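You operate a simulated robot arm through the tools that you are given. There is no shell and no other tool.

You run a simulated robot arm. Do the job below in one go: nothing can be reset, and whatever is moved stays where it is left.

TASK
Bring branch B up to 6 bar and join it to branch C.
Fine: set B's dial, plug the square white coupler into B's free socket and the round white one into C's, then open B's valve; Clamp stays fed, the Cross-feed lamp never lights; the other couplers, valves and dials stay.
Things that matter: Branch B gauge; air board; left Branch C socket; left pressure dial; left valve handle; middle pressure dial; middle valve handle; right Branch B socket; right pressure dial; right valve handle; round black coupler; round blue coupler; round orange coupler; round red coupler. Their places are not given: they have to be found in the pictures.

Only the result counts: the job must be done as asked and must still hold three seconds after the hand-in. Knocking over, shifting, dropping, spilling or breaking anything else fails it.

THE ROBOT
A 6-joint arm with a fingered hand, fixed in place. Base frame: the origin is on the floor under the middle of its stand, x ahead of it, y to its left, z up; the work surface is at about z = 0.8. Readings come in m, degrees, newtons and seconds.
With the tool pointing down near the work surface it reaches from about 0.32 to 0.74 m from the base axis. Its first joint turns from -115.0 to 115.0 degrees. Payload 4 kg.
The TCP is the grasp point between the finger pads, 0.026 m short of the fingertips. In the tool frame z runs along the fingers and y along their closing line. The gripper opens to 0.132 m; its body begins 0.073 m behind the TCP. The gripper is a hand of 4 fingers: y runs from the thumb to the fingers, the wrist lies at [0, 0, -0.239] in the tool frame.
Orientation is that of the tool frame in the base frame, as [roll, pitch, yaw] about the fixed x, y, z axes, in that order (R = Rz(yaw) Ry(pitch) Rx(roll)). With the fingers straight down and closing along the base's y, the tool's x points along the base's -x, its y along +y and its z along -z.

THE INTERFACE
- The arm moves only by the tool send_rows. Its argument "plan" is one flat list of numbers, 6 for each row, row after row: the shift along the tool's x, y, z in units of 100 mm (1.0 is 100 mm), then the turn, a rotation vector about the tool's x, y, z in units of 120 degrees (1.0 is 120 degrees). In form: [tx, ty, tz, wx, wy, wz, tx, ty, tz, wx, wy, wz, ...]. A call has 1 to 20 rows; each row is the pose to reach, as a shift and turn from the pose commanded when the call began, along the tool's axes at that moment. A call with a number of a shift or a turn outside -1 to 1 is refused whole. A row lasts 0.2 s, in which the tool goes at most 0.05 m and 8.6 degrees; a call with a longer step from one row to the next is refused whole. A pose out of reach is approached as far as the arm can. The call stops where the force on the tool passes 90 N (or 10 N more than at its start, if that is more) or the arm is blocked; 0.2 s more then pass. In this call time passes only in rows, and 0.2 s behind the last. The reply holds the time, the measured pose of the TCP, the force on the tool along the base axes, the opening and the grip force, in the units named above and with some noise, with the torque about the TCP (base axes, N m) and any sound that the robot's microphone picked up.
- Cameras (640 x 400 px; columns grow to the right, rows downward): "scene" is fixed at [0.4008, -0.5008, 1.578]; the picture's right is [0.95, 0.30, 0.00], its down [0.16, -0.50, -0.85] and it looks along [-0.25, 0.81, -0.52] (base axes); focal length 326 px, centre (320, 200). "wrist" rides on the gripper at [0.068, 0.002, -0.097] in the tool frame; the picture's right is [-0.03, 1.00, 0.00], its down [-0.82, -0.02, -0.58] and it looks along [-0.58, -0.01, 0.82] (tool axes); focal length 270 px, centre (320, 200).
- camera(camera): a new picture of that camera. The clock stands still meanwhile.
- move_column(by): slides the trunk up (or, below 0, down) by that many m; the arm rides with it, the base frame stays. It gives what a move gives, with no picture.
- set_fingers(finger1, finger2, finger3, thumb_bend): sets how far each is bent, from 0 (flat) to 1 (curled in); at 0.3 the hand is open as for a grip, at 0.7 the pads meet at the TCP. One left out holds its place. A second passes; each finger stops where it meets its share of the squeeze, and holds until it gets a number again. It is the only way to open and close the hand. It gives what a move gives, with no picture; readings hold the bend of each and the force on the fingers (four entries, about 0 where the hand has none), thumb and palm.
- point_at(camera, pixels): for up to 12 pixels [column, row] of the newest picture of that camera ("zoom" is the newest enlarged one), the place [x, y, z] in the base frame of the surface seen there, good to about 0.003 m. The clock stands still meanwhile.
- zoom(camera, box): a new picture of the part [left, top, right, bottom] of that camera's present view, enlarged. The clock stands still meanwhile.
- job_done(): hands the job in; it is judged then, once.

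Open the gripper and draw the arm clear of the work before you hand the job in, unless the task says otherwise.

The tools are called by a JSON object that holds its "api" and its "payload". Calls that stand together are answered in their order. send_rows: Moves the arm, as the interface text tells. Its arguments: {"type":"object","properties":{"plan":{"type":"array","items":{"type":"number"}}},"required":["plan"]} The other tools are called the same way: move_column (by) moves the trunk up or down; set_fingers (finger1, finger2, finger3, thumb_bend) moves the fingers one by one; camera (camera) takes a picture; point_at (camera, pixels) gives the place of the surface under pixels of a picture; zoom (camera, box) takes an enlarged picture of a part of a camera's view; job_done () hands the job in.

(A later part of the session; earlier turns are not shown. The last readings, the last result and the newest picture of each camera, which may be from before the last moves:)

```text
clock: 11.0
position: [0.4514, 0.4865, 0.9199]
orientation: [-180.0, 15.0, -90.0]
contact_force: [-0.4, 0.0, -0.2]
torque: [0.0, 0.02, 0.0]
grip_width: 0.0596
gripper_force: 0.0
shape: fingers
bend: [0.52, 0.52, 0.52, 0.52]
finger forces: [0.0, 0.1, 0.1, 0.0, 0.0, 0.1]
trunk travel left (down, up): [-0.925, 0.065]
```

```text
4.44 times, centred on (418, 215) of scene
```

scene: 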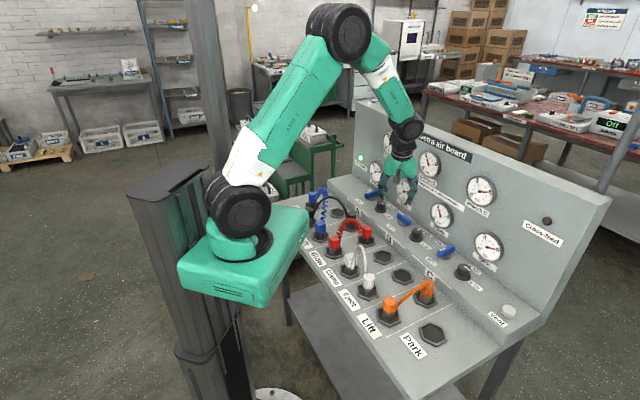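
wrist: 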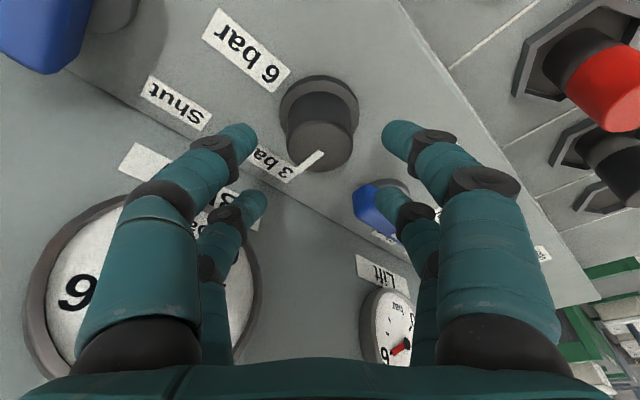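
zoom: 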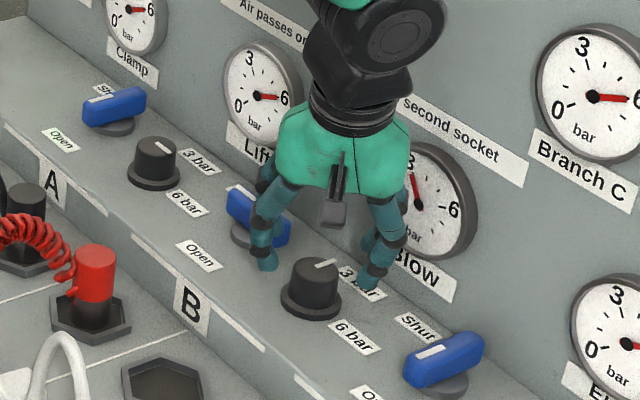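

The knob sits centred between the tips (cols 257 and 385 around 320). I go straight down 32 mm to z≈0.888.

{"api": "send_rows", "payload": {"plan": [0.042, 0, 0.155, 0, 0, 0, 0.083, 0, 0.309, 0, 0, 0]}}

{"api": "camera", "payload": {"camera": "wrist"}}

{"api": "zoom", "payload": {"camera": "scene", "box": [370, 170, 466, 260]}}

```text
clock: 11.6
position: [0.4529, 0.4858, 0.8889]
orientation: [-180.0, 14.9, -90.0]
contact_force: [-0.3, 0.3, -0.1]
torque: [0.01, 0.0, 0.01]
grip_width: 0.0594
gripper_force: 0.2
shape: fingers
bend: [0.52, 0.52, 0.52, 0.52]
finger forces: [0.2, 0.0, 0.0, 0.0, 0.0, 0.1]
trunk travel left (down, up): [-0.925, 0.065]
```

```text
taken
```

wrist: 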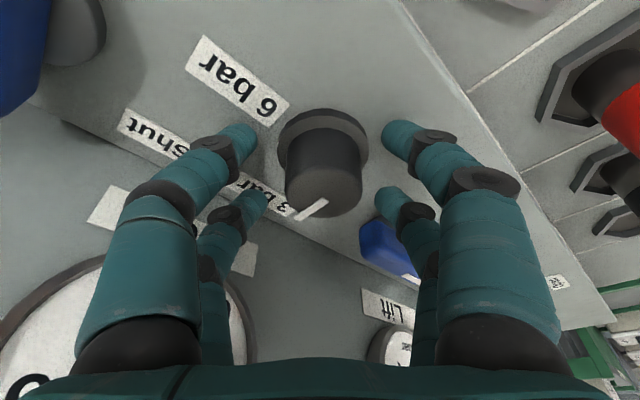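

```text
4.44 times, centred on (418, 215) of scene
```

zoom: 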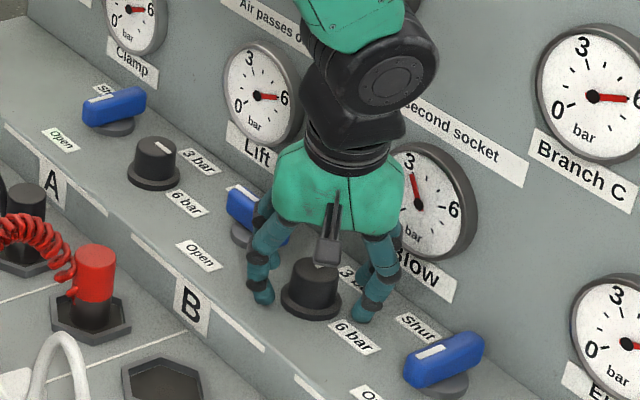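

The four tips surround the knob evenly, no contact yet. I close all fingers on it.

{"api": "set_fingers", "payload": {"finger1": 0.7, "finger2": 0.7, "finger3": 0.7, "thumb_bend": 0.7}}

{"api": "camera", "payload": {"camera": "wrist"}}

```text
clock: 12.6
position: [0.4553, 0.4849, 0.8888]
orientation: [180.0, 15.0, -90.0]
contact_force: [0.3, 0.3, 1.3]
torque: [-0.1, 0.08, 0.01]
grip_width: 0.0264
gripper_force: 9.4
shape: fingers
bend: [0.61, 0.66, 0.67, 0.66]
finger forces: [7.6, 2.6, 1.7, 0.0, 7.3, 0.0]
trunk travel left (down, up): [-0.925, 0.065]
```

```text
taken
```

wrist: 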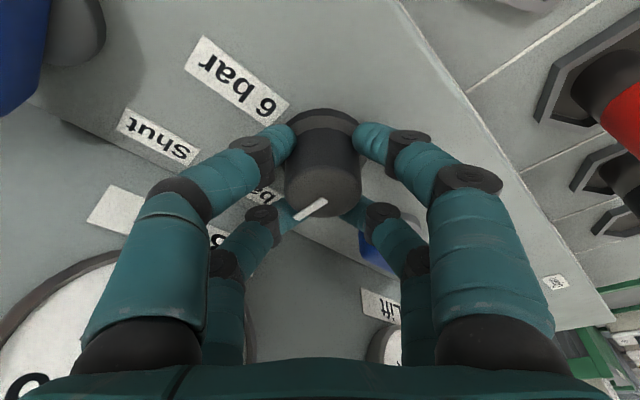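

The knob is held (7.6/2.6/1.7/7.3 N). I turn -30° about the base z first (through the TCP) and check that the stripe follows.

{"api": "send_rows", "payload": {"plan": [0, 0, 0, 0.0162, 0, 0.0604, 0, 0, 0, 0.0324, 0, 0.1207, 0, 0, 0, 0.0486, 0, 0.1811, 0, 0, 0, 0.0647, 0, 0.2415]}}

{"api": "camera", "payload": {"camera": "wrist"}}

{"api": "zoom", "payload": {"camera": "scene", "box": [370, 170, 466, 260]}}

```text
clock: 13.6
position: [0.4529, 0.4855, 0.8887]
orientation: [-179.9, 15.1, -120.0]
contact_force: [1.0, -2.4, 0.7]
torque: [-0.15, 0.01, -0.01]
grip_width: 0.0263
gripper_force: 10.6
shape: fingers
bend: [0.62, 0.66, 0.67, 0.66]
finger forces: [7.0, 2.5, 2.5, 0.0, 8.9, 0.1]
trunk travel left (down, up): [-0.925, 0.065]
```

```text
taken
```

wrist: 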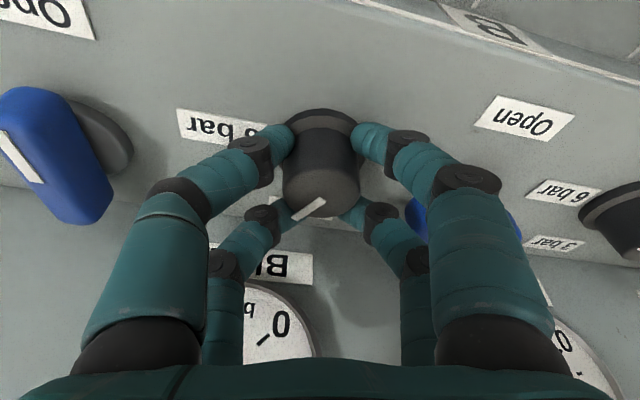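

```text
4.44 times, centred on (418, 215) of scene
```

zoom: 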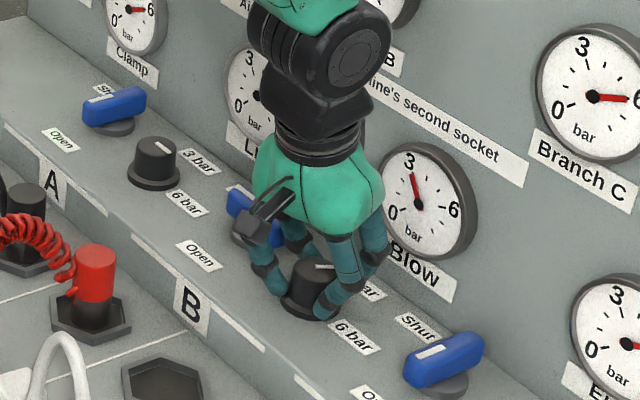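

The stripe keeps its place relative to the hand, so the knob is following. I turn the remaining -60° the same way.

{"api": "send_rows", "payload": {"plan": [0, 0, 0, 0.0162, 0, 0.0604, 0, 0, 0, 0.0324, 0, 0.1207, 0, 0, 0, 0.0486, 0, 0.1811, 0, 0, 0, 0.0647, 0, 0.2415, 0, 0, 0, 0.0809, 0, 0.3019, 0, 0, 0, 0.0971, 0, 0.3622, 0, 0, 0, 0.1133, 0, 0.4226, 0, 0, 0, 0.1295, 0, 0.483]}}

{"api": "camera", "payload": {"camera": "wrist"}}

{"api": "zoom", "payload": {"camera": "scene", "box": [370, 170, 466, 260]}}

```text
clock: 15.4
position: [0.4508, 0.486, 0.8881]
orientation: [-179.9, 15.1, 179.9]
contact_force: [-6.3, 1.4, 0.8]
torque: [0.12, 0.26, 0.17]
grip_width: 0.0267
gripper_force: 12.3
shape: fingers
bend: [0.62, 0.66, 0.68, 0.66]
finger forces: [11.2, 2.7, 2.0, 0.1, 8.2, 0.0]
trunk travel left (down, up): [-0.925, 0.065]
```

```text
taken
```

wrist: 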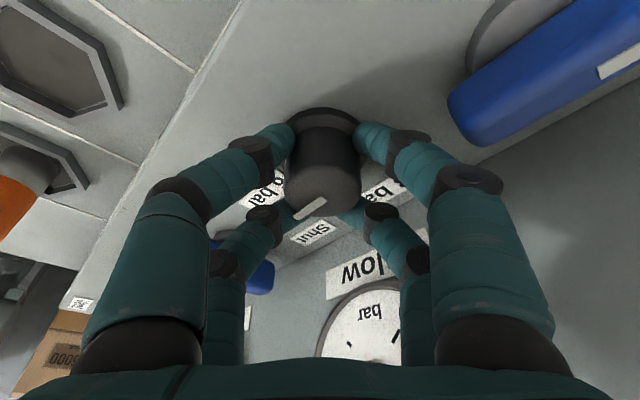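

```text
4.44 times, centred on (418, 215) of scene
```

zoom: 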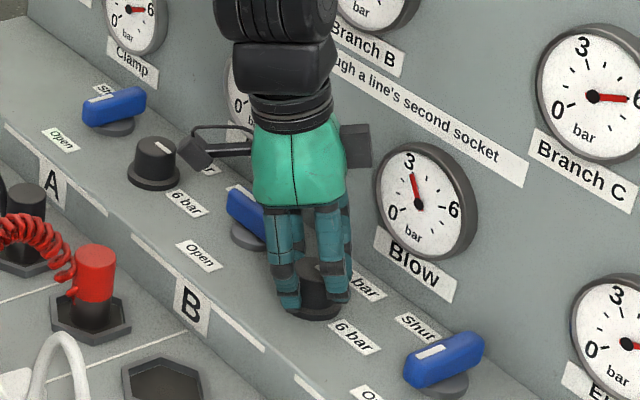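

The hand has turned the full -90° (yaw 180) with a small residual torque of 0.17 N m, so the dial is at or near 6 bar. I open the fingers a little, keeping clear of the blue handle at (460,110).

{"api": "set_fingers", "payload": {"finger1": 0.57, "finger2": 0.59, "finger3": 0.57, "thumb_bend": 0.57}}

{"api": "camera", "payload": {"camera": "wrist"}}

{"api": "zoom", "payload": {"camera": "wrist", "box": [230, 80, 410, 260]}}

```text
clock: 16.4
position: [0.4503, 0.4867, 0.8874]
orientation: [-179.9, 15.0, -179.9]
contact_force: [0.8, 0.8, -0.9]
torque: [-0.02, 0.0, 0.0]
grip_width: 0.0451
gripper_force: 0.0
shape: fingers
bend: [0.56, 0.59, 0.56, 0.56]
finger forces: [0.0, 0.0, 0.1, 0.0, 0.0, 0.0]
trunk travel left (down, up): [-0.925, 0.065]
```

```text
taken
```

wrist: 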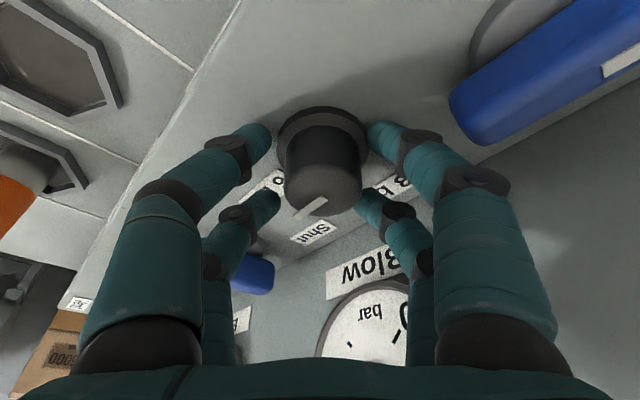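

```text
2.22 times, centred on (320, 170) of wrist
```

zoom: 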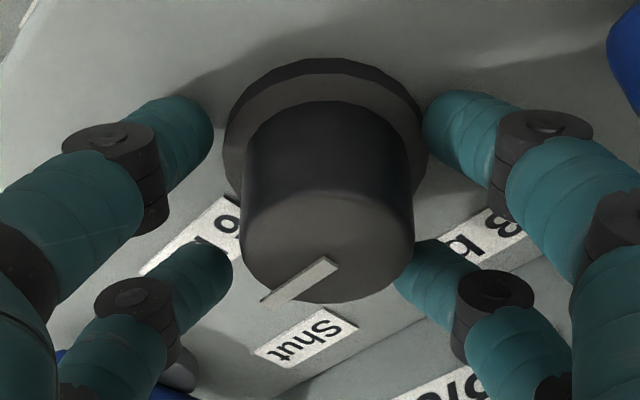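

The knob is free and untouched now. I lift straight up 80 mm and check the stripe.

{"api": "send_rows", "payload": {"plan": [-0.069, 0, -0.258, 0, 0, 0, -0.138, 0, -0.515, 0, 0, 0, -0.207, 0, -0.773, 0, 0, 0]}}

{"api": "camera", "payload": {"camera": "wrist"}}

{"api": "zoom", "payload": {"camera": "scene", "box": [395, 210, 475, 260]}}

{"api": "zoom", "payload": {"camera": "scene", "box": [350, 120, 574, 260]}}

```text
clock: 17.2
position: [0.449, 0.4872, 0.9696]
orientation: [180.0, 15.0, 179.9]
contact_force: [-0.4, 0.2, 0.1]
torque: [0.04, 0.01, 0.02]
grip_width: 0.0452
gripper_force: 0.0
shape: fingers
bend: [0.56, 0.59, 0.56, 0.56]
finger forces: [0.0, 0.1, 0.1, 0.1, 0.1, 0.1]
trunk travel left (down, up): [-0.925, 0.065]
```

```text
taken
```

wrist: 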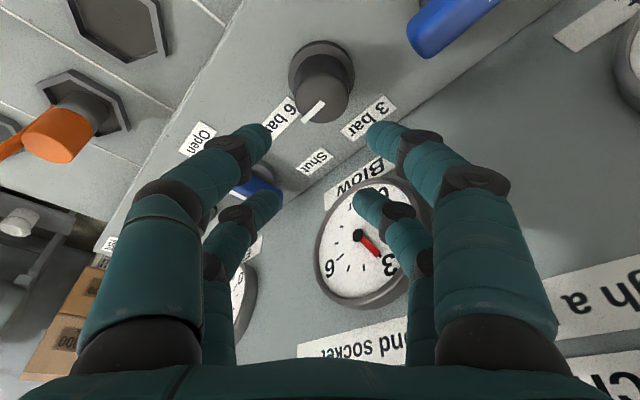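

```text
8.00 times, centred on (435, 235) of scene
```

zoom: 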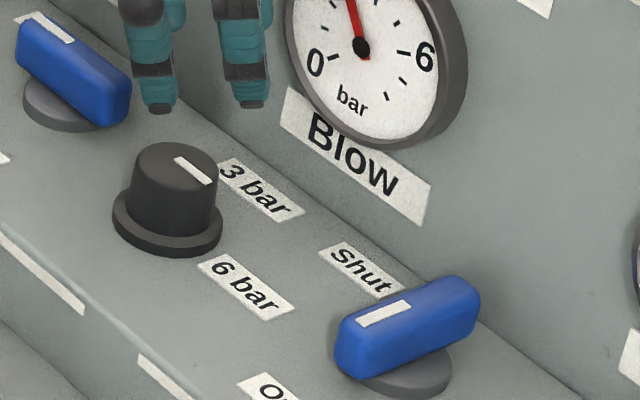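

```text
2.86 times, centred on (462, 190) of scene
```

zoom: 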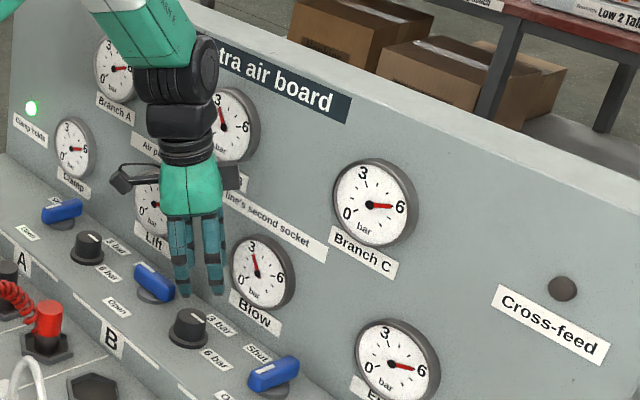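

The dial stripe now points right, like C's. I verify the exact direction by measuring the stripe ends in the wrist zoom.

{"api": "zoom", "payload": {"camera": "wrist", "box": [270, 40, 398, 120]}}

{"api": "point_at", "payload": {"camera": "zoom", "pixels": [[262, 308], [215, 352], [185, 380], [230, 338]]}}

{"api": "zoom", "payload": {"camera": "scene", "box": [400, 220, 432, 240]}}

{"api": "zoom", "payload": {"camera": "scene", "box": [446, 260, 478, 280]}}

{"api": "zoom", "payload": {"camera": "scene", "box": [365, 195, 397, 215]}}

```text
5.00 times, centred on (334, 80) of wrist
```

zoom: 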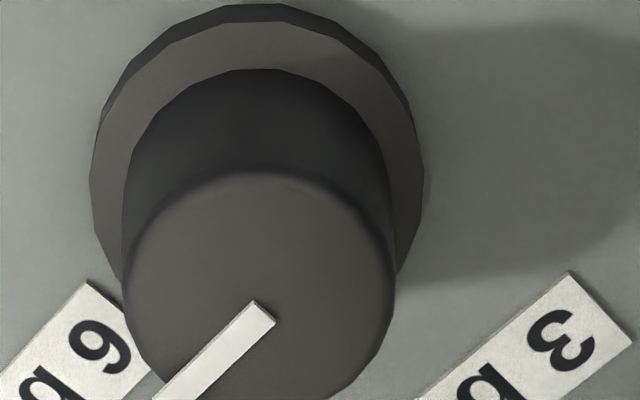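

```text
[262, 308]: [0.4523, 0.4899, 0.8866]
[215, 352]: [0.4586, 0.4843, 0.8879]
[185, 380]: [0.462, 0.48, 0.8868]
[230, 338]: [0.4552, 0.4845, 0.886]
```

```text
16.00 times, centred on (416, 230) of scene
```

zoom: 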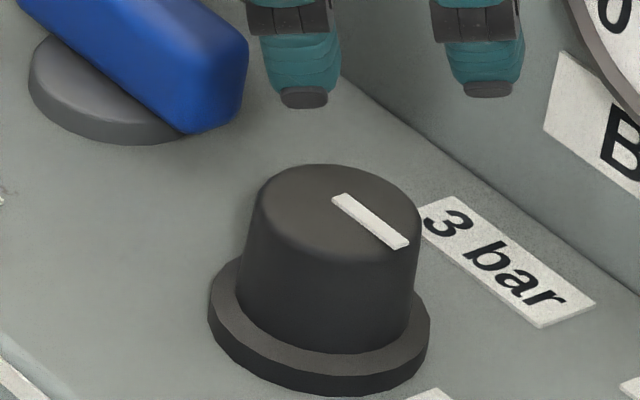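

```text
16.00 times, centred on (462, 270) of scene
```

zoom: 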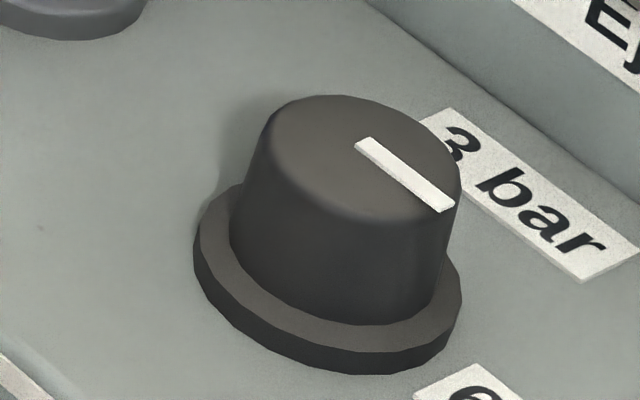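

```text
16.00 times, centred on (381, 205) of scene
```

zoom: 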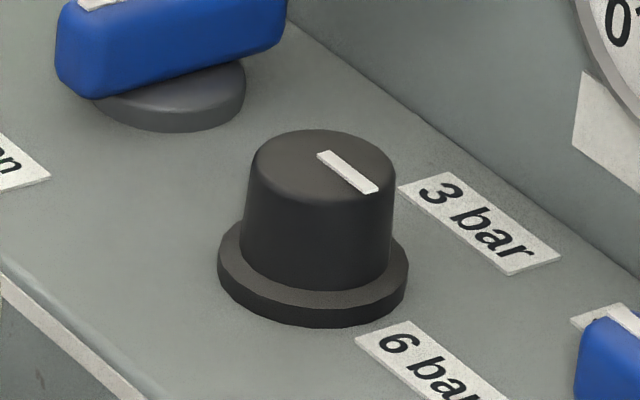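

The stripe direction measures -45.6°, i.e. straight along the board to the right: B's dial is at 6 bar. Now I retreat up and to the front while turning to yaw 135° for the square white coupler.

{"api": "send_rows", "payload": {"plan": [0.113, -0.145, -0.151, 0.0162, 0, 0.0604, 0.226, -0.29, -0.302, 0.0324, 0, 0.1207, 0.34, -0.435, -0.454, 0.0486, 0, 0.1811, 0.453, -0.58, -0.605, 0.0647, 0, 0.2415, 0.566, -0.725, -0.756, 0.0809, 0, 0.3019, 0.679, -0.87, -0.907, 0.0971, 0, 0.3622]}}

{"api": "set_fingers", "payload": {"finger1": 0.45, "finger2": 0.45, "finger3": 0.45, "thumb_bend": 0.45}}

```text
clock: 18.6
position: [0.3597, 0.4001, 1.0368]
orientation: [179.9, 15.1, 134.9]
contact_force: [-0.6, 0.4, -0.5]
torque: [0.04, -0.03, 0.02]
grip_width: 0.045
gripper_force: 0.0
shape: fingers
bend: [0.56, 0.59, 0.56, 0.56]
finger forces: [0.1, 0.0, 0.0, 0.0, 0.0, 0.0]
trunk travel left (down, up): [-0.925, 0.065]
```

```text
clock: 19.6
position: [0.3591, 0.4004, 1.037]
orientation: [179.9, 15.0, 135.0]
contact_force: [0.8, -0.1, 0.2]
torque: [-0.03, -0.03, -0.03]
grip_width: 0.0822
gripper_force: 0.1
shape: fingers
bend: [0.45, 0.45, 0.45, 0.45]
finger forces: [0.0, 0.0, 0.0, 0.0, 0.0, 0.1]
trunk travel left (down, up): [-0.925, 0.065]
```

Yaw 135° reached with fingers at 82 mm. I move along the lane toward the Clamp socket at the same height and reduce the tilt to 10°, leaning away from the white hose.

{"api": "send_rows", "payload": {"plan": [0.018, -0.372, -0.005, 0, 0.0208, 0, 0.036, -0.745, -0.01, 0, 0.0417, 0]}}

{"api": "camera", "payload": {"camera": "wrist"}}

```text
clock: 20.2
position: [0.3037, 0.348, 1.0396]
orientation: [180.0, 9.9, 135.1]
contact_force: [-0.5, 0.1, 0.4]
torque: [-0.02, -0.01, 0.01]
grip_width: 0.0826
gripper_force: 0.1
shape: fingers
bend: [0.45, 0.45, 0.45, 0.45]
finger forces: [0.0, 0.1, 0.0, 0.0, 0.0, 0.1]
trunk travel left (down, up): [-0.925, 0.065]
```

```text
taken
```

wrist: 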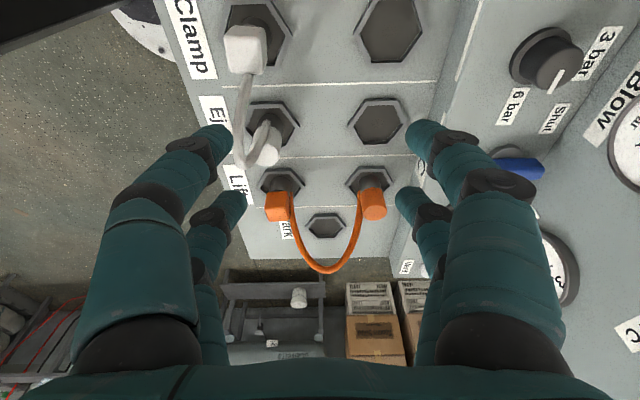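

The square white coupler is at (247,48) and the hand is in its lane. I go above it, down to z≈0.96.

{"api": "send_rows", "payload": {"plan": [0.06, -0.26, 0.15, 0, 0, 0, 0.12, -0.52, 0.37, 0, 0, 0, 0.185, -0.653, 0.759, 0, 0, 0]}}

{"api": "camera", "payload": {"camera": "wrist"}}

{"api": "zoom", "payload": {"camera": "scene", "box": [300, 180, 420, 300]}}

```text
clock: 21.0
position: [0.2548, 0.3078, 0.9594]
orientation: [179.9, 10.0, 135.0]
contact_force: [-0.7, 0.2, -0.7]
torque: [-0.04, 0.0, 0.0]
grip_width: 0.0825
gripper_force: 0.2
shape: fingers
bend: [0.45, 0.45, 0.45, 0.45]
finger forces: [0.1, 0.1, 0.0, 0.0, 0.0, 0.0]
trunk travel left (down, up): [-0.925, 0.065]
```

```text
taken
```

wrist: 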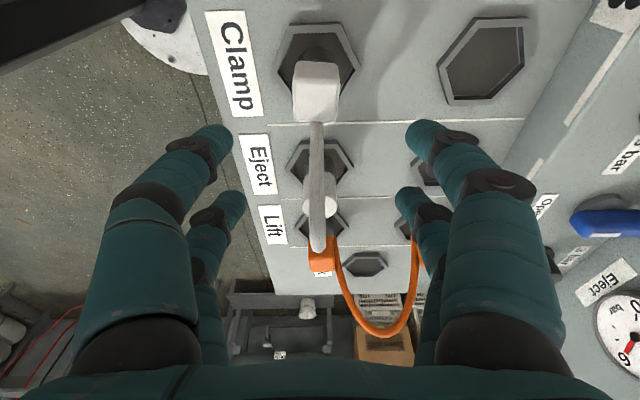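

```text
3.33 times, centred on (360, 240) of scene
```

zoom: 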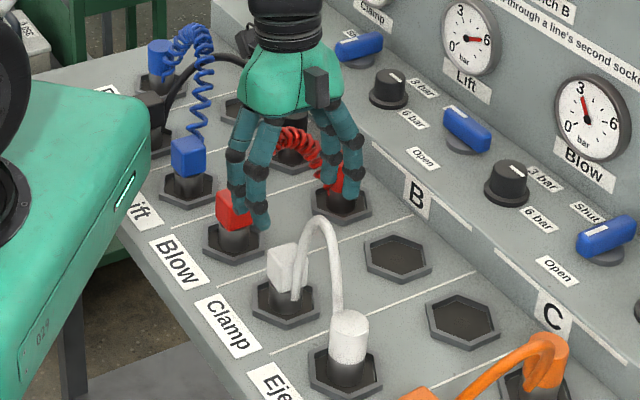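

The coupler top is centred under the TCP (col 317, row ≈102 as predicted) and the hose runs down the middle between the digits. I go straight down 70 mm first.

{"api": "send_rows", "payload": {"plan": [0.041, -0.003, 0.23, 0, 0, 0, 0.081, -0.006, 0.46, 0, 0, 0, 0.122, -0.01, 0.689, 0, 0, 0]}}

{"api": "camera", "payload": {"camera": "wrist"}}

{"api": "zoom", "payload": {"camera": "scene", "box": [300, 190, 420, 290]}}

```text
clock: 21.8
position: [0.2549, 0.3039, 0.8904]
orientation: [180.0, 10.0, 135.1]
contact_force: [-0.1, 0.7, -0.4]
torque: [0.0, -0.01, 0.0]
grip_width: 0.0825
gripper_force: 0.1
shape: fingers
bend: [0.45, 0.45, 0.45, 0.45]
finger forces: [0.0, 0.0, 0.0, 0.0, 0.0, 0.0]
trunk travel left (down, up): [-0.925, 0.065]
```

```text
taken
```

wrist: 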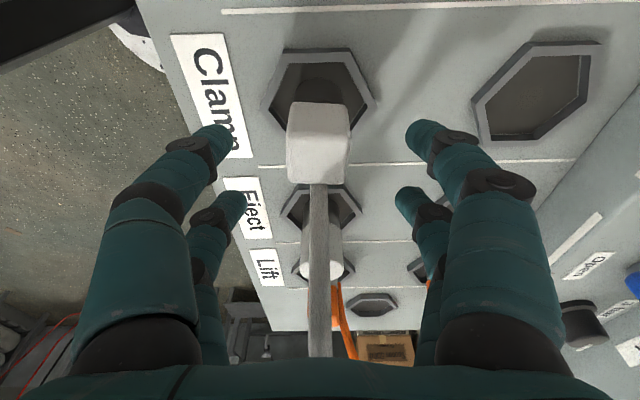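

```text
4.00 times, centred on (360, 240) of scene
```

zoom: 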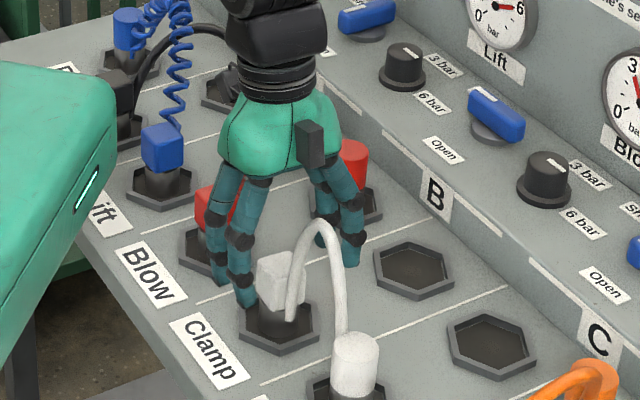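

All clear: the hose passes between the digits and the hand's box stays above it. I go down the last 34 mm to z≈0.856.

{"api": "send_rows", "payload": {"plan": [0.03, 0.01, 0.168, 0, 0, 0, 0.059, 0.01, 0.335, 0, 0, 0]}}

{"api": "camera", "payload": {"camera": "wrist"}}

{"api": "zoom", "payload": {"camera": "scene", "box": [300, 190, 420, 290]}}

```text
clock: 22.4
position: [0.2578, 0.3063, 0.8559]
orientation: [179.9, 10.0, 135.0]
contact_force: [0.0, -0.4, 0.3]
torque: [0.0, 0.02, -0.02]
grip_width: 0.0827
gripper_force: 0.1
shape: fingers
bend: [0.45, 0.45, 0.45, 0.45]
finger forces: [0.0, 0.0, 0.0, 0.1, 0.1, 0.0]
trunk travel left (down, up): [-0.925, 0.065]
```

```text
taken
```

wrist: 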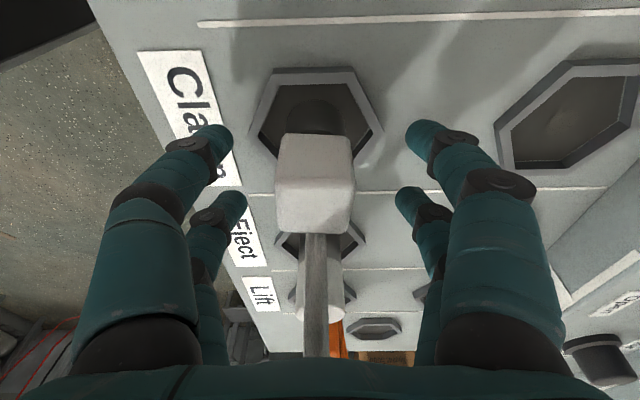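

```text
4.00 times, centred on (360, 240) of scene
```

zoom: 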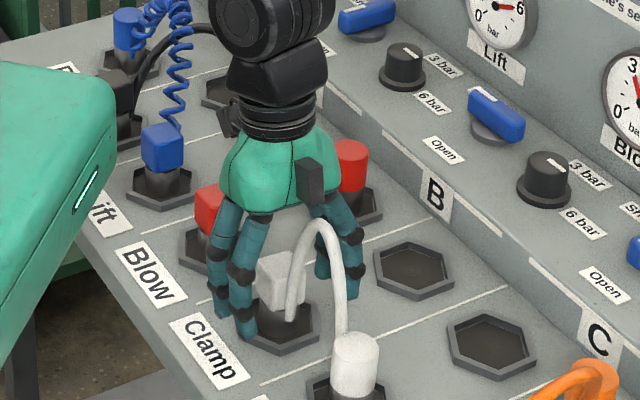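

The coupler stands between the two pairs of digits, no force yet. I close all fingers on its front and back faces.

{"api": "set_fingers", "payload": {"finger1": 0.7, "finger2": 0.7, "finger3": 0.7, "thumb_bend": 0.7}}

{"api": "camera", "payload": {"camera": "wrist"}}

```text
clock: 23.4
position: [0.256, 0.306, 0.8562]
orientation: [-179.9, 10.1, 135.0]
contact_force: [0.4, 0.0, -0.2]
torque: [-0.01, -0.02, 0.0]
grip_width: 0.028
gripper_force: 9.9
shape: fingers
bend: [0.61, 0.68, 0.7, 0.65]
finger forces: [7.4, 1.9, 0.0, 0.1, 9.3, 0.1]
trunk travel left (down, up): [-0.925, 0.065]
```

```text
taken
```

wrist: 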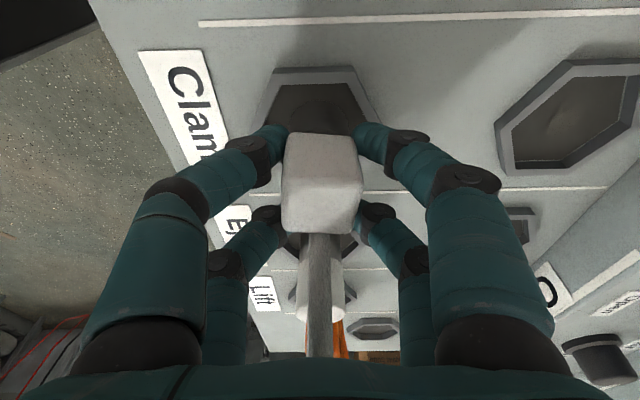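

Only f1 and thumb hold firmly (7.4/9.3 N), f3 has no contact: the hand is about 2–3 mm too far to the right and front of the coupler. I open, shift 3 mm along tool x and 2 mm along tool y, and close again.

{"api": "set_fingers", "payload": {"finger1": 0.5, "finger2": 0.5, "finger3": 0.5, "thumb_bend": 0.5}}

{"api": "send_rows", "payload": {"plan": [0.03, 0.02, -0.005, 0, 0, 0]}}

{"api": "camera", "payload": {"camera": "wrist"}}

{"api": "set_fingers", "payload": {"finger1": 0.7, "finger2": 0.7, "finger3": 0.7, "thumb_bend": 0.7}}

{"api": "camera", "payload": {"camera": "wrist"}}

```text
clock: 24.4
position: [0.2549, 0.3061, 0.8556]
orientation: [180.0, 9.9, 135.0]
contact_force: [0.4, -0.2, 0.2]
torque: [-0.01, 0.0, -0.01]
grip_width: 0.0654
gripper_force: 0.0
shape: fingers
bend: [0.5, 0.5, 0.5, 0.5]
finger forces: [0.1, 0.1, 0.1, 0.0, 0.0, 0.1]
trunk travel left (down, up): [-0.925, 0.065]
```

```text
clock: 24.8
position: [0.2552, 0.3077, 0.8565]
orientation: [180.0, 10.0, 135.0]
contact_force: [0.4, -0.7, 0.6]
torque: [0.03, -0.01, -0.02]
grip_width: 0.0652
gripper_force: 0.2
shape: fingers
bend: [0.5, 0.5, 0.5, 0.5]
finger forces: [0.1, 0.1, 0.0, 0.0, 0.0, 0.0]
trunk travel left (down, up): [-0.925, 0.065]
```

```text
taken
```

wrist: 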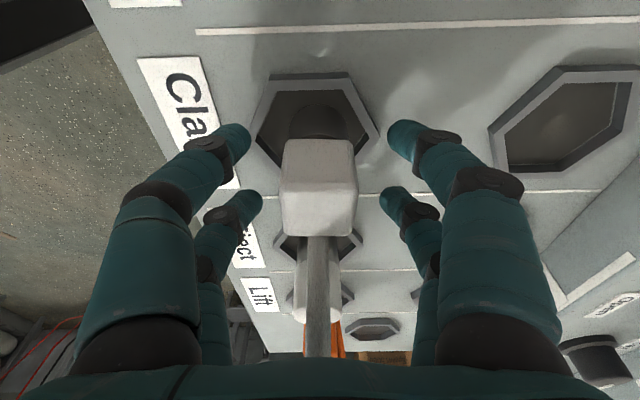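

```text
clock: 25.8
position: [0.2557, 0.3085, 0.8567]
orientation: [-180.0, 10.0, 134.9]
contact_force: [0.4, -0.2, 0.7]
torque: [-0.01, 0.04, 0.0]
grip_width: 0.0281
gripper_force: 10.5
shape: fingers
bend: [0.61, 0.65, 0.69, 0.65]
finger forces: [7.0, 3.6, 1.0, 0.0, 10.1, 0.0]
trunk travel left (down, up): [-0.925, 0.065]
```

```text
taken
```

wrist: 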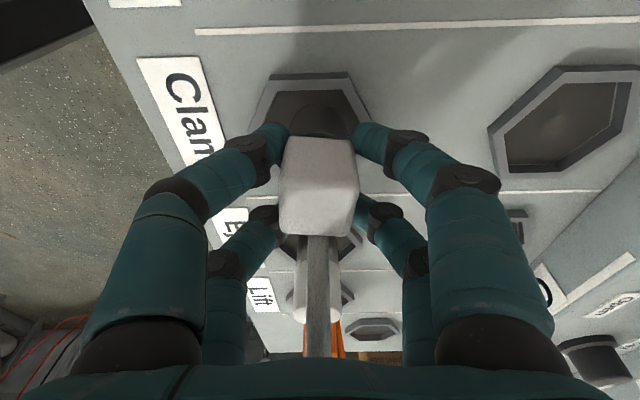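

All four digits now hold (7.0/3.6/1.0/10.1 N). I lift straight up 30 mm in small steps and watch the force.

{"api": "send_rows", "payload": {"plan": [-0.009, 0, -0.049, 0, 0, 0, -0.017, 0, -0.098, 0, 0, 0, -0.035, 0, -0.197, 0, 0, 0, -0.052, 0, -0.295, 0, 0, 0]}}

{"api": "camera", "payload": {"camera": "wrist"}}

{"api": "zoom", "payload": {"camera": "scene", "box": [300, 190, 420, 290]}}

```text
clock: 26.8
position: [0.2566, 0.3096, 0.8873]
orientation: [180.0, 10.0, 135.0]
contact_force: [0.4, 0.1, -2.1]
torque: [0.0, 0.0, -0.01]
grip_width: 0.0276
gripper_force: 10.5
shape: fingers
bend: [0.61, 0.65, 0.69, 0.65]
finger forces: [7.0, 3.6, 1.0, 0.0, 10.2, 0.0]
trunk travel left (down, up): [-0.925, 0.065]
```

```text
taken
```

wrist: 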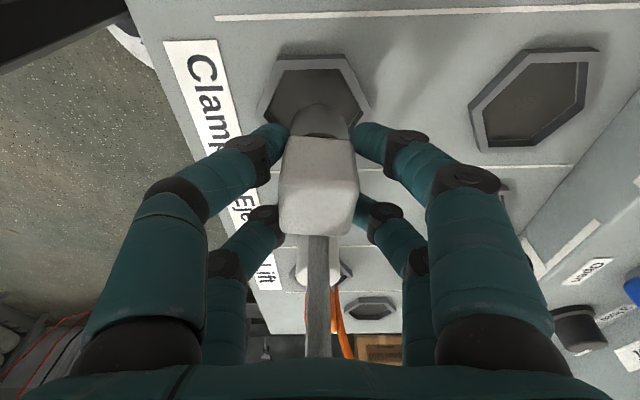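

```text
4.00 times, centred on (360, 240) of scene
```

zoom: 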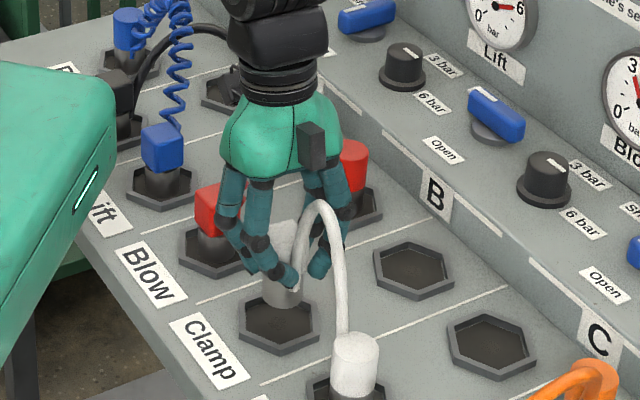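

The coupler is out (about 2 N load), its metal plug hanging below. I raise it 20 mm more and carry it half way toward B's free socket along tool y.

{"api": "send_rows", "payload": {"plan": [-0.035, 0, -0.197, 0, 0, 0, -0.035, 0.35, -0.197, 0, 0, 0, -0.035, 0.7, -0.197, 0, 0, 0]}}

{"api": "zoom", "payload": {"camera": "scene", "box": [300, 150, 500, 290]}}

```text
clock: 27.6
position: [0.3053, 0.357, 0.9034]
orientation: [179.9, 9.9, 135.0]
contact_force: [-0.1, -0.1, -1.5]
torque: [-0.02, 0.01, 0.03]
grip_width: 0.0282
gripper_force: 11.2
shape: fingers
bend: [0.61, 0.65, 0.69, 0.65]
finger forces: [7.0, 3.5, 0.9, 0.1, 10.1, 0.1]
trunk travel left (down, up): [-0.925, 0.065]
```

```text
2.86 times, centred on (400, 220) of scene
```

zoom: 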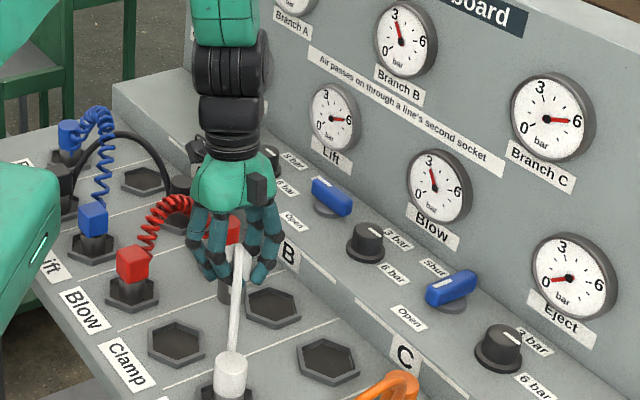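

Eject dropped to 0 as expected, Clamp unaffected, the hose follows. I carry the coupler the remaining 68.8 mm to above B's free socket.

{"api": "send_rows", "payload": {"plan": [0, 0.344, 0, 0, 0, 0, 0, 0.688, 0, 0, 0, 0]}}

{"api": "camera", "payload": {"camera": "wrist"}}

{"api": "zoom", "payload": {"camera": "scene", "box": [320, 170, 440, 290]}}

```text
clock: 28.2
position: [0.3537, 0.4064, 0.902]
orientation: [-179.9, 10.1, 134.9]
contact_force: [-0.5, -0.3, -1.4]
torque: [-0.01, 0.01, 0.01]
grip_width: 0.028
gripper_force: 10.7
shape: fingers
bend: [0.61, 0.65, 0.69, 0.65]
finger forces: [6.8, 3.6, 0.8, 0.0, 10.1, 0.0]
trunk travel left (down, up): [-0.925, 0.065]
```

```text
taken
```

wrist: 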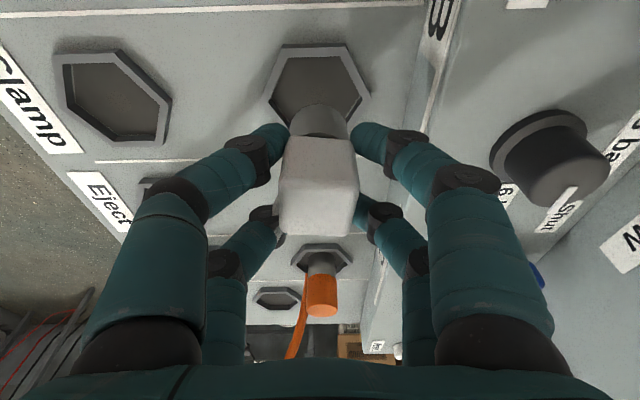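

```text
3.33 times, centred on (380, 230) of scene
```

zoom: 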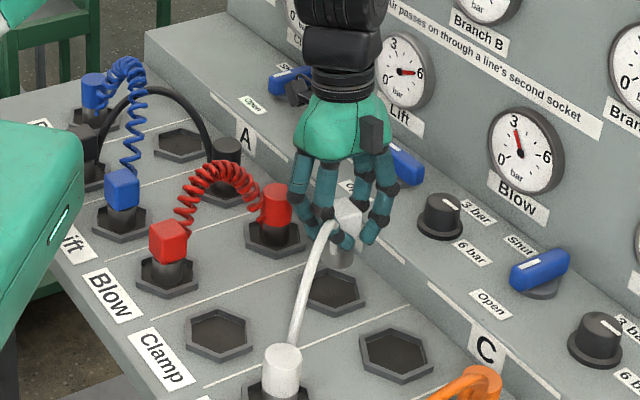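

The coupler hangs above B's socket with the same TCP offset as in Clamp (within 0.5 mm). I lower it 42 mm in small steps.

{"api": "send_rows", "payload": {"plan": [0.017, 0, 0.098, 0, 0, 0, 0.035, 0, 0.197, 0, 0, 0, 0.052, 0, 0.295, 0, 0, 0, 0.063, 0, 0.354, 0, 0, 0, 0.073, 0, 0.414, 0, 0, 0]}}

{"api": "camera", "payload": {"camera": "wrist"}}

{"api": "zoom", "payload": {"camera": "scene", "box": [340, 190, 440, 290]}}

```text
clock: 29.4
position: [0.3522, 0.4091, 0.8625]
orientation: [179.9, 10.1, 135.0]
contact_force: [0.2, 0.1, -2.0]
torque: [0.01, -0.03, 0.0]
grip_width: 0.0282
gripper_force: 10.9
shape: fingers
bend: [0.61, 0.65, 0.69, 0.65]
finger forces: [6.8, 3.7, 0.9, 0.0, 10.1, 0.0]
trunk travel left (down, up): [-0.925, 0.065]
```

```text
taken
```

wrist: 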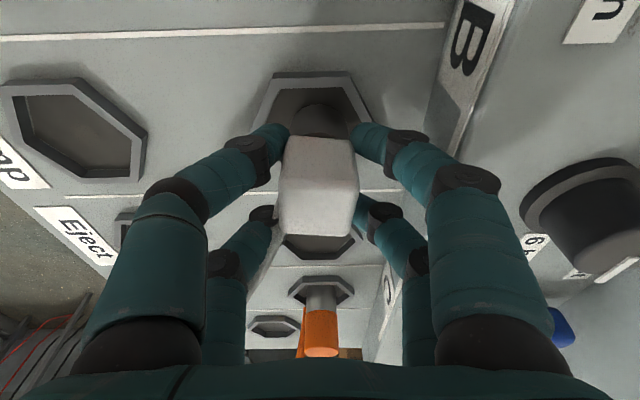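

```text
4.00 times, centred on (390, 240) of scene
```

zoom: 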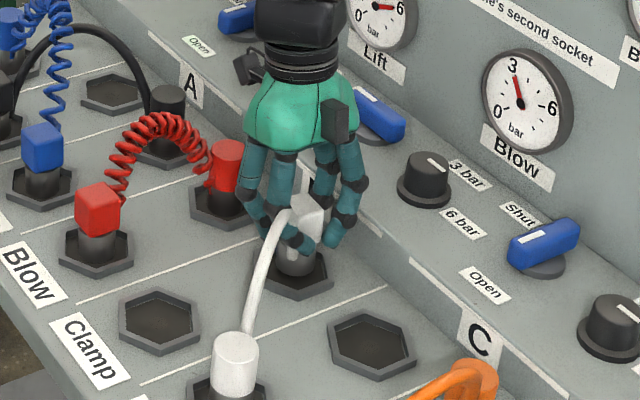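

No contact yet at z≈0.8625, the plug is inside the hex (seated height would be 0.8565). I lower 8 mm more in 2 mm steps.

{"api": "send_rows", "payload": {"plan": [0.0035, 0, 0.0197, 0, 0, 0, 0.007, 0, 0.0394, 0, 0, 0, 0.0104, 0, 0.0591, 0, 0, 0, 0.0139, 0, 0.0788, 0, 0, 0]}}

{"api": "zoom", "payload": {"camera": "scene", "box": [340, 190, 440, 290]}}

```text
clock: 30.4
position: [0.3537, 0.4084, 0.8561]
orientation: [179.9, 10.0, 134.9]
contact_force: [0.5, -0.2, 3.5]
torque: [0.03, 0.06, 0.0]
grip_width: 0.028
gripper_force: 11.5
shape: fingers
bend: [0.61, 0.65, 0.69, 0.65]
finger forces: [7.4, 4.0, 1.1, 0.0, 10.7, 0.0]
trunk travel left (down, up): [-0.925, 0.065]
```

```text
4.00 times, centred on (390, 240) of scene
```

zoom: 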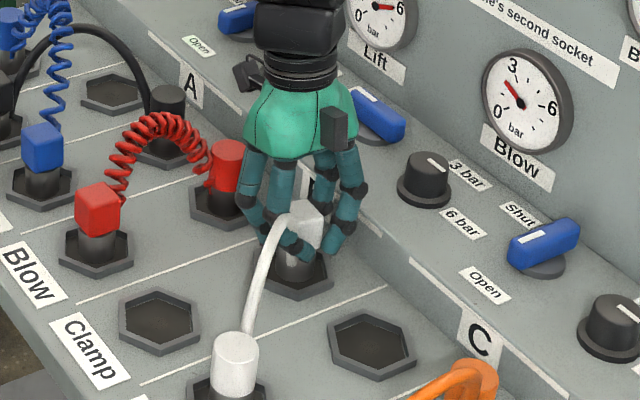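

Contact of 3.5 N and Blow's needle has begun to drop: the coupler is joined to B. I press 1.5 mm further to seat it fully and look at the gauges.

{"api": "send_rows", "payload": {"plan": [0.0013, 0, 0.0074, 0, 0, 0, 0.0026, 0, 0.0148, 0, 0, 0]}}

{"api": "zoom", "payload": {"camera": "scene", "box": [350, 120, 574, 260]}}

{"api": "camera", "payload": {"camera": "wrist"}}

```text
clock: 31.0
position: [0.3533, 0.4082, 0.8551]
orientation: [179.9, 9.9, 135.0]
contact_force: [2.1, -0.2, 9.2]
torque: [0.08, -0.01, -0.02]
grip_width: 0.0278
gripper_force: 12.7
shape: fingers
bend: [0.62, 0.65, 0.69, 0.65]
finger forces: [8.3, 5.1, 1.4, 0.0, 11.3, 0.0]
trunk travel left (down, up): [-0.925, 0.065]
```

```text
2.86 times, centred on (462, 190) of scene
```

zoom: 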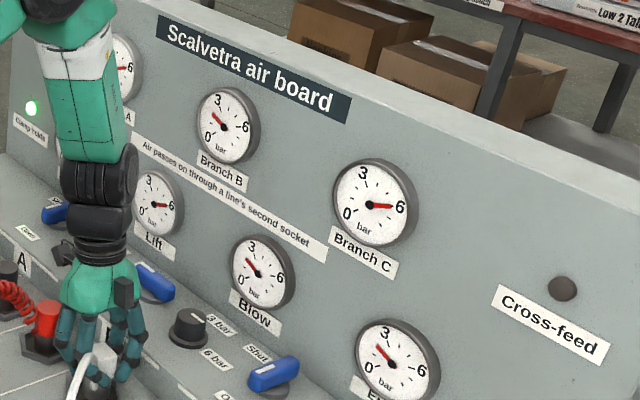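

```text
taken
```

wrist: 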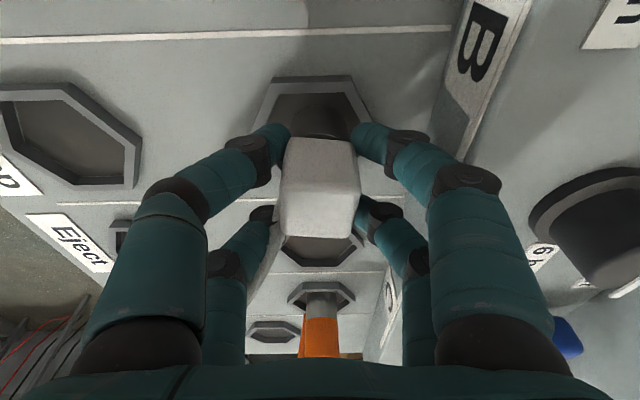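

B, Blow and Eject have equalised at about 2 bar, Clamp holds, Cross-feed dark: the square coupler is seated. I release it by opening all fingers to 0.5.

{"api": "set_fingers", "payload": {"finger1": 0.5, "finger2": 0.5, "finger3": 0.5, "thumb_bend": 0.5}}

{"api": "camera", "payload": {"camera": "wrist"}}

{"api": "zoom", "payload": {"camera": "scene", "box": [340, 190, 440, 290]}}

```text
clock: 32.0
position: [0.3533, 0.4084, 0.8543]
orientation: [180.0, 10.0, 134.9]
contact_force: [-0.1, 0.1, -0.1]
torque: [-0.01, 0.01, 0.02]
grip_width: 0.0653
gripper_force: 0.1
shape: fingers
bend: [0.5, 0.5, 0.5, 0.5]
finger forces: [0.1, 0.0, 0.1, 0.1, 0.1, 0.1]
trunk travel left (down, up): [-0.925, 0.065]
```

```text
taken
```

wrist: 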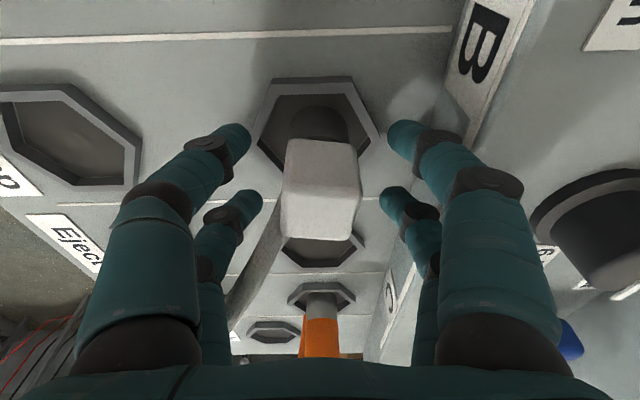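

```text
4.00 times, centred on (390, 240) of scene
```

zoom: 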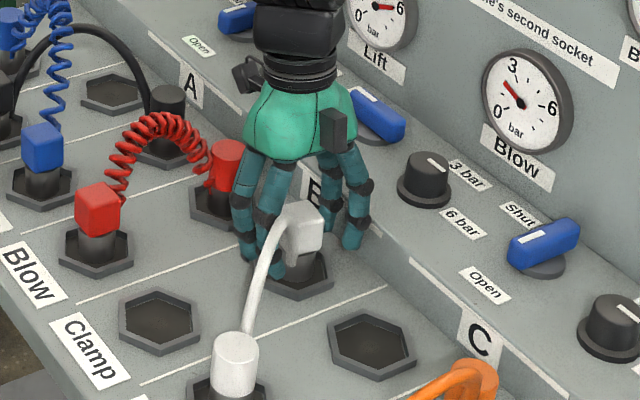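

The coupler stays seated and free; hose passes beyond the f3 tip. I raise straight up 95 mm.

{"api": "send_rows", "payload": {"plan": [-0.035, 0, -0.197, 0, 0, 0, -0.087, 0, -0.492, 0, 0, 0, -0.165, 0, -0.936, 0, 0, 0]}}

{"api": "camera", "payload": {"camera": "wrist"}}

{"api": "camera", "payload": {"camera": "scene"}}

{"api": "zoom", "payload": {"camera": "scene", "box": [320, 190, 480, 320]}}

```text
clock: 32.8
position: [0.35, 0.4103, 0.9502]
orientation: [179.9, 10.1, 134.9]
contact_force: [-0.7, -0.6, -0.2]
torque: [0.02, -0.01, 0.01]
grip_width: 0.0654
gripper_force: 0.1
shape: fingers
bend: [0.5, 0.5, 0.5, 0.5]
finger forces: [0.0, 0.0, 0.0, 0.1, 0.0, 0.0]
trunk travel left (down, up): [-0.925, 0.065]
```

```text
taken
```

wrist: 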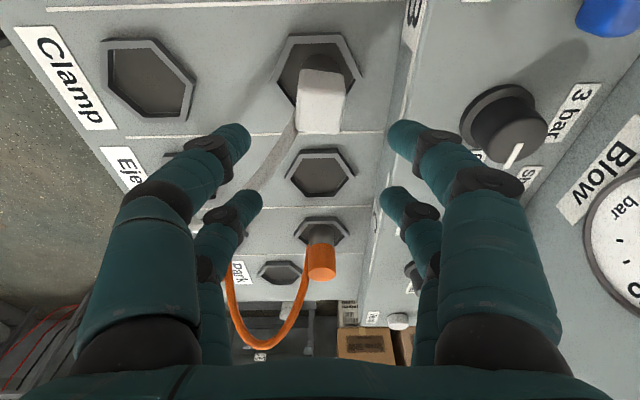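

```text
taken
```

scene: 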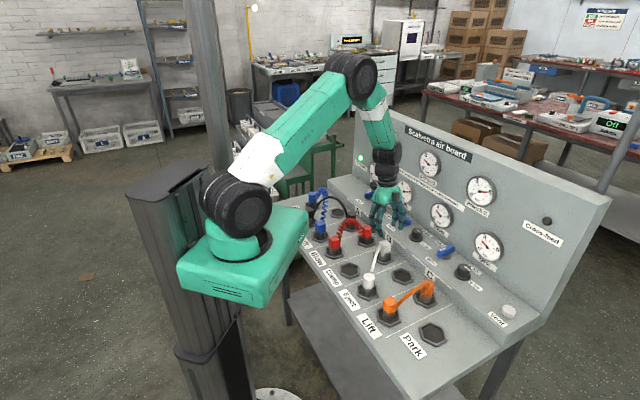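

```text
3.08 times, centred on (400, 255) of scene
```

zoom: 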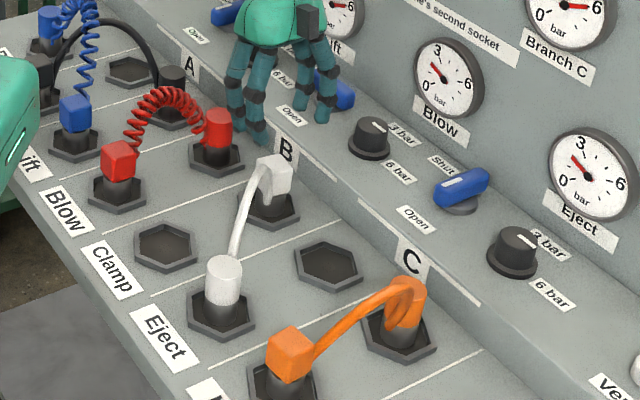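

Square coupler sits in B. Now I measure the hose path and the round coupler in the newest zoom to plan its grip.

{"api": "point_at", "payload": {"camera": "zoom", "pixels": [[265, 167], [255, 180], [246, 200], [240, 225], [235, 250], [223, 268], [280, 170], [290, 345], [340, 335], [370, 305], [400, 285], [405, 300]]}}

{"api": "zoom", "payload": {"camera": "scene", "box": [350, 230, 410, 300]}}

```text
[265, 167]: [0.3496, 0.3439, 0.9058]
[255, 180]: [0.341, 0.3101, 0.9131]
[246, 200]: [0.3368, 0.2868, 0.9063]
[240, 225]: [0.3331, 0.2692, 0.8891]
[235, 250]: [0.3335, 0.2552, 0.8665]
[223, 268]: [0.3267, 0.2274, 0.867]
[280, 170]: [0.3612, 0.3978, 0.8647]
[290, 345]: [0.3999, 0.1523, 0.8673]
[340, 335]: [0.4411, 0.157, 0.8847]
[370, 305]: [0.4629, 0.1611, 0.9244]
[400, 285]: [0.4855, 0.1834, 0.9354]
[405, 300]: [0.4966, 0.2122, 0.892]
```

```text
5.71 times, centred on (380, 265) of scene
```

zoom: 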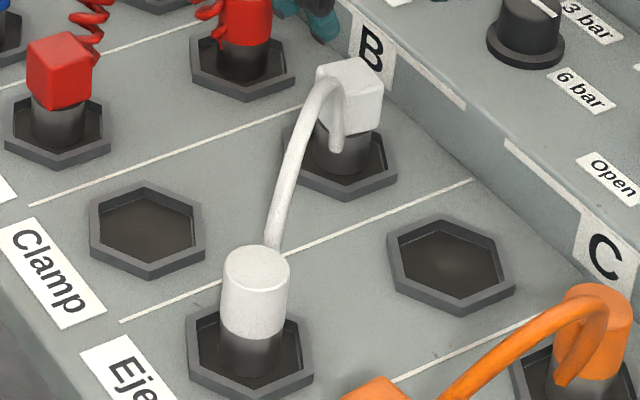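

The hose now simply arches from B to the round coupler, peaking at z≈0.913. I'll grip the round one with yaw -90° (camera on the front-right side), so first I rise 80 mm while turning +70° about base z.

{"api": "send_rows", "payload": {"plan": [-0.0154, 0, -0.0876, -0.0113, 0, -0.0638, -0.0309, 0, -0.1751, -0.0225, 0, -0.1277, -0.0463, 0, -0.2627, -0.0338, 0, -0.1915, -0.0618, 0, -0.3502, -0.045, 0, -0.2553, -0.0772, 0, -0.4378, -0.0563, 0, -0.3192, -0.0927, 0, -0.5253, -0.0675, 0, -0.383, -0.1081, 0, -0.6129, -0.0788, 0, -0.4468, -0.1236, 0, -0.7004, -0.09, 0, -0.5107, -0.139, 0, -0.788, -0.1013, 0, -0.5745]}}

```text
clock: 34.8
position: [0.3562, 0.4097, 1.0301]
orientation: [-180.0, 10.0, -154.9]
contact_force: [0.0, 0.4, -0.7]
torque: [0.01, -0.02, 0.04]
grip_width: 0.0651
gripper_force: 0.1
shape: fingers
bend: [0.5, 0.5, 0.5, 0.5]
finger forces: [0.0, 0.0, 0.0, 0.0, 0.1, 0.0]
trunk travel left (down, up): [-0.925, 0.065]
```

At yaw -155°, all clear. I turn the other +65° to yaw -90° while moving 90 mm toward the round coupler.

{"api": "send_rows", "payload": {"plan": [0.0636, -0.094, -0.0113, -0.0118, 0, -0.0667, 0.1273, -0.188, -0.0225, -0.0235, 0, -0.1334, 0.1909, -0.282, -0.0338, -0.0353, 0, -0.2, 0.2545, -0.376, -0.045, -0.047, 0, -0.2667, 0.3181, -0.47, -0.0563, -0.0588, 0, -0.3334, 0.3818, -0.564, -0.0675, -0.0705, 0, -0.4, 0.4454, -0.658, -0.0788, -0.0823, 0, -0.4667, 0.509, -0.752, -0.09, -0.094, 0, -0.5334]}}

{"api": "camera", "payload": {"camera": "wrist"}}

```text
clock: 36.6
position: [0.3398, 0.3192, 1.029]
orientation: [180.0, 10.0, -90.0]
contact_force: [0.4, 0.2, -0.1]
torque: [0.04, 0.01, 0.03]
grip_width: 0.0654
gripper_force: 0.1
shape: fingers
bend: [0.5, 0.5, 0.5, 0.5]
finger forces: [0.1, 0.0, 0.1, 0.1, 0.0, 0.0]
trunk travel left (down, up): [-0.925, 0.065]
```

```text
taken
```

wrist: 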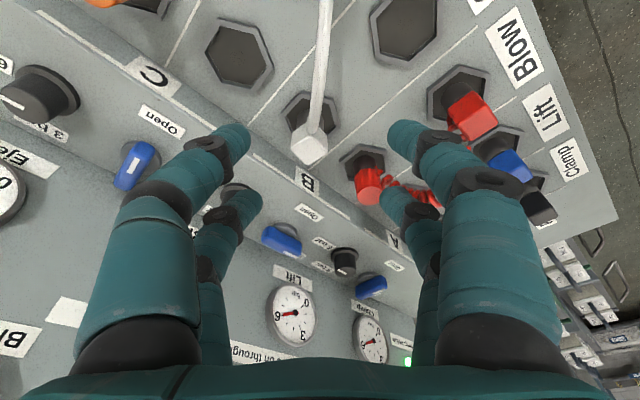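

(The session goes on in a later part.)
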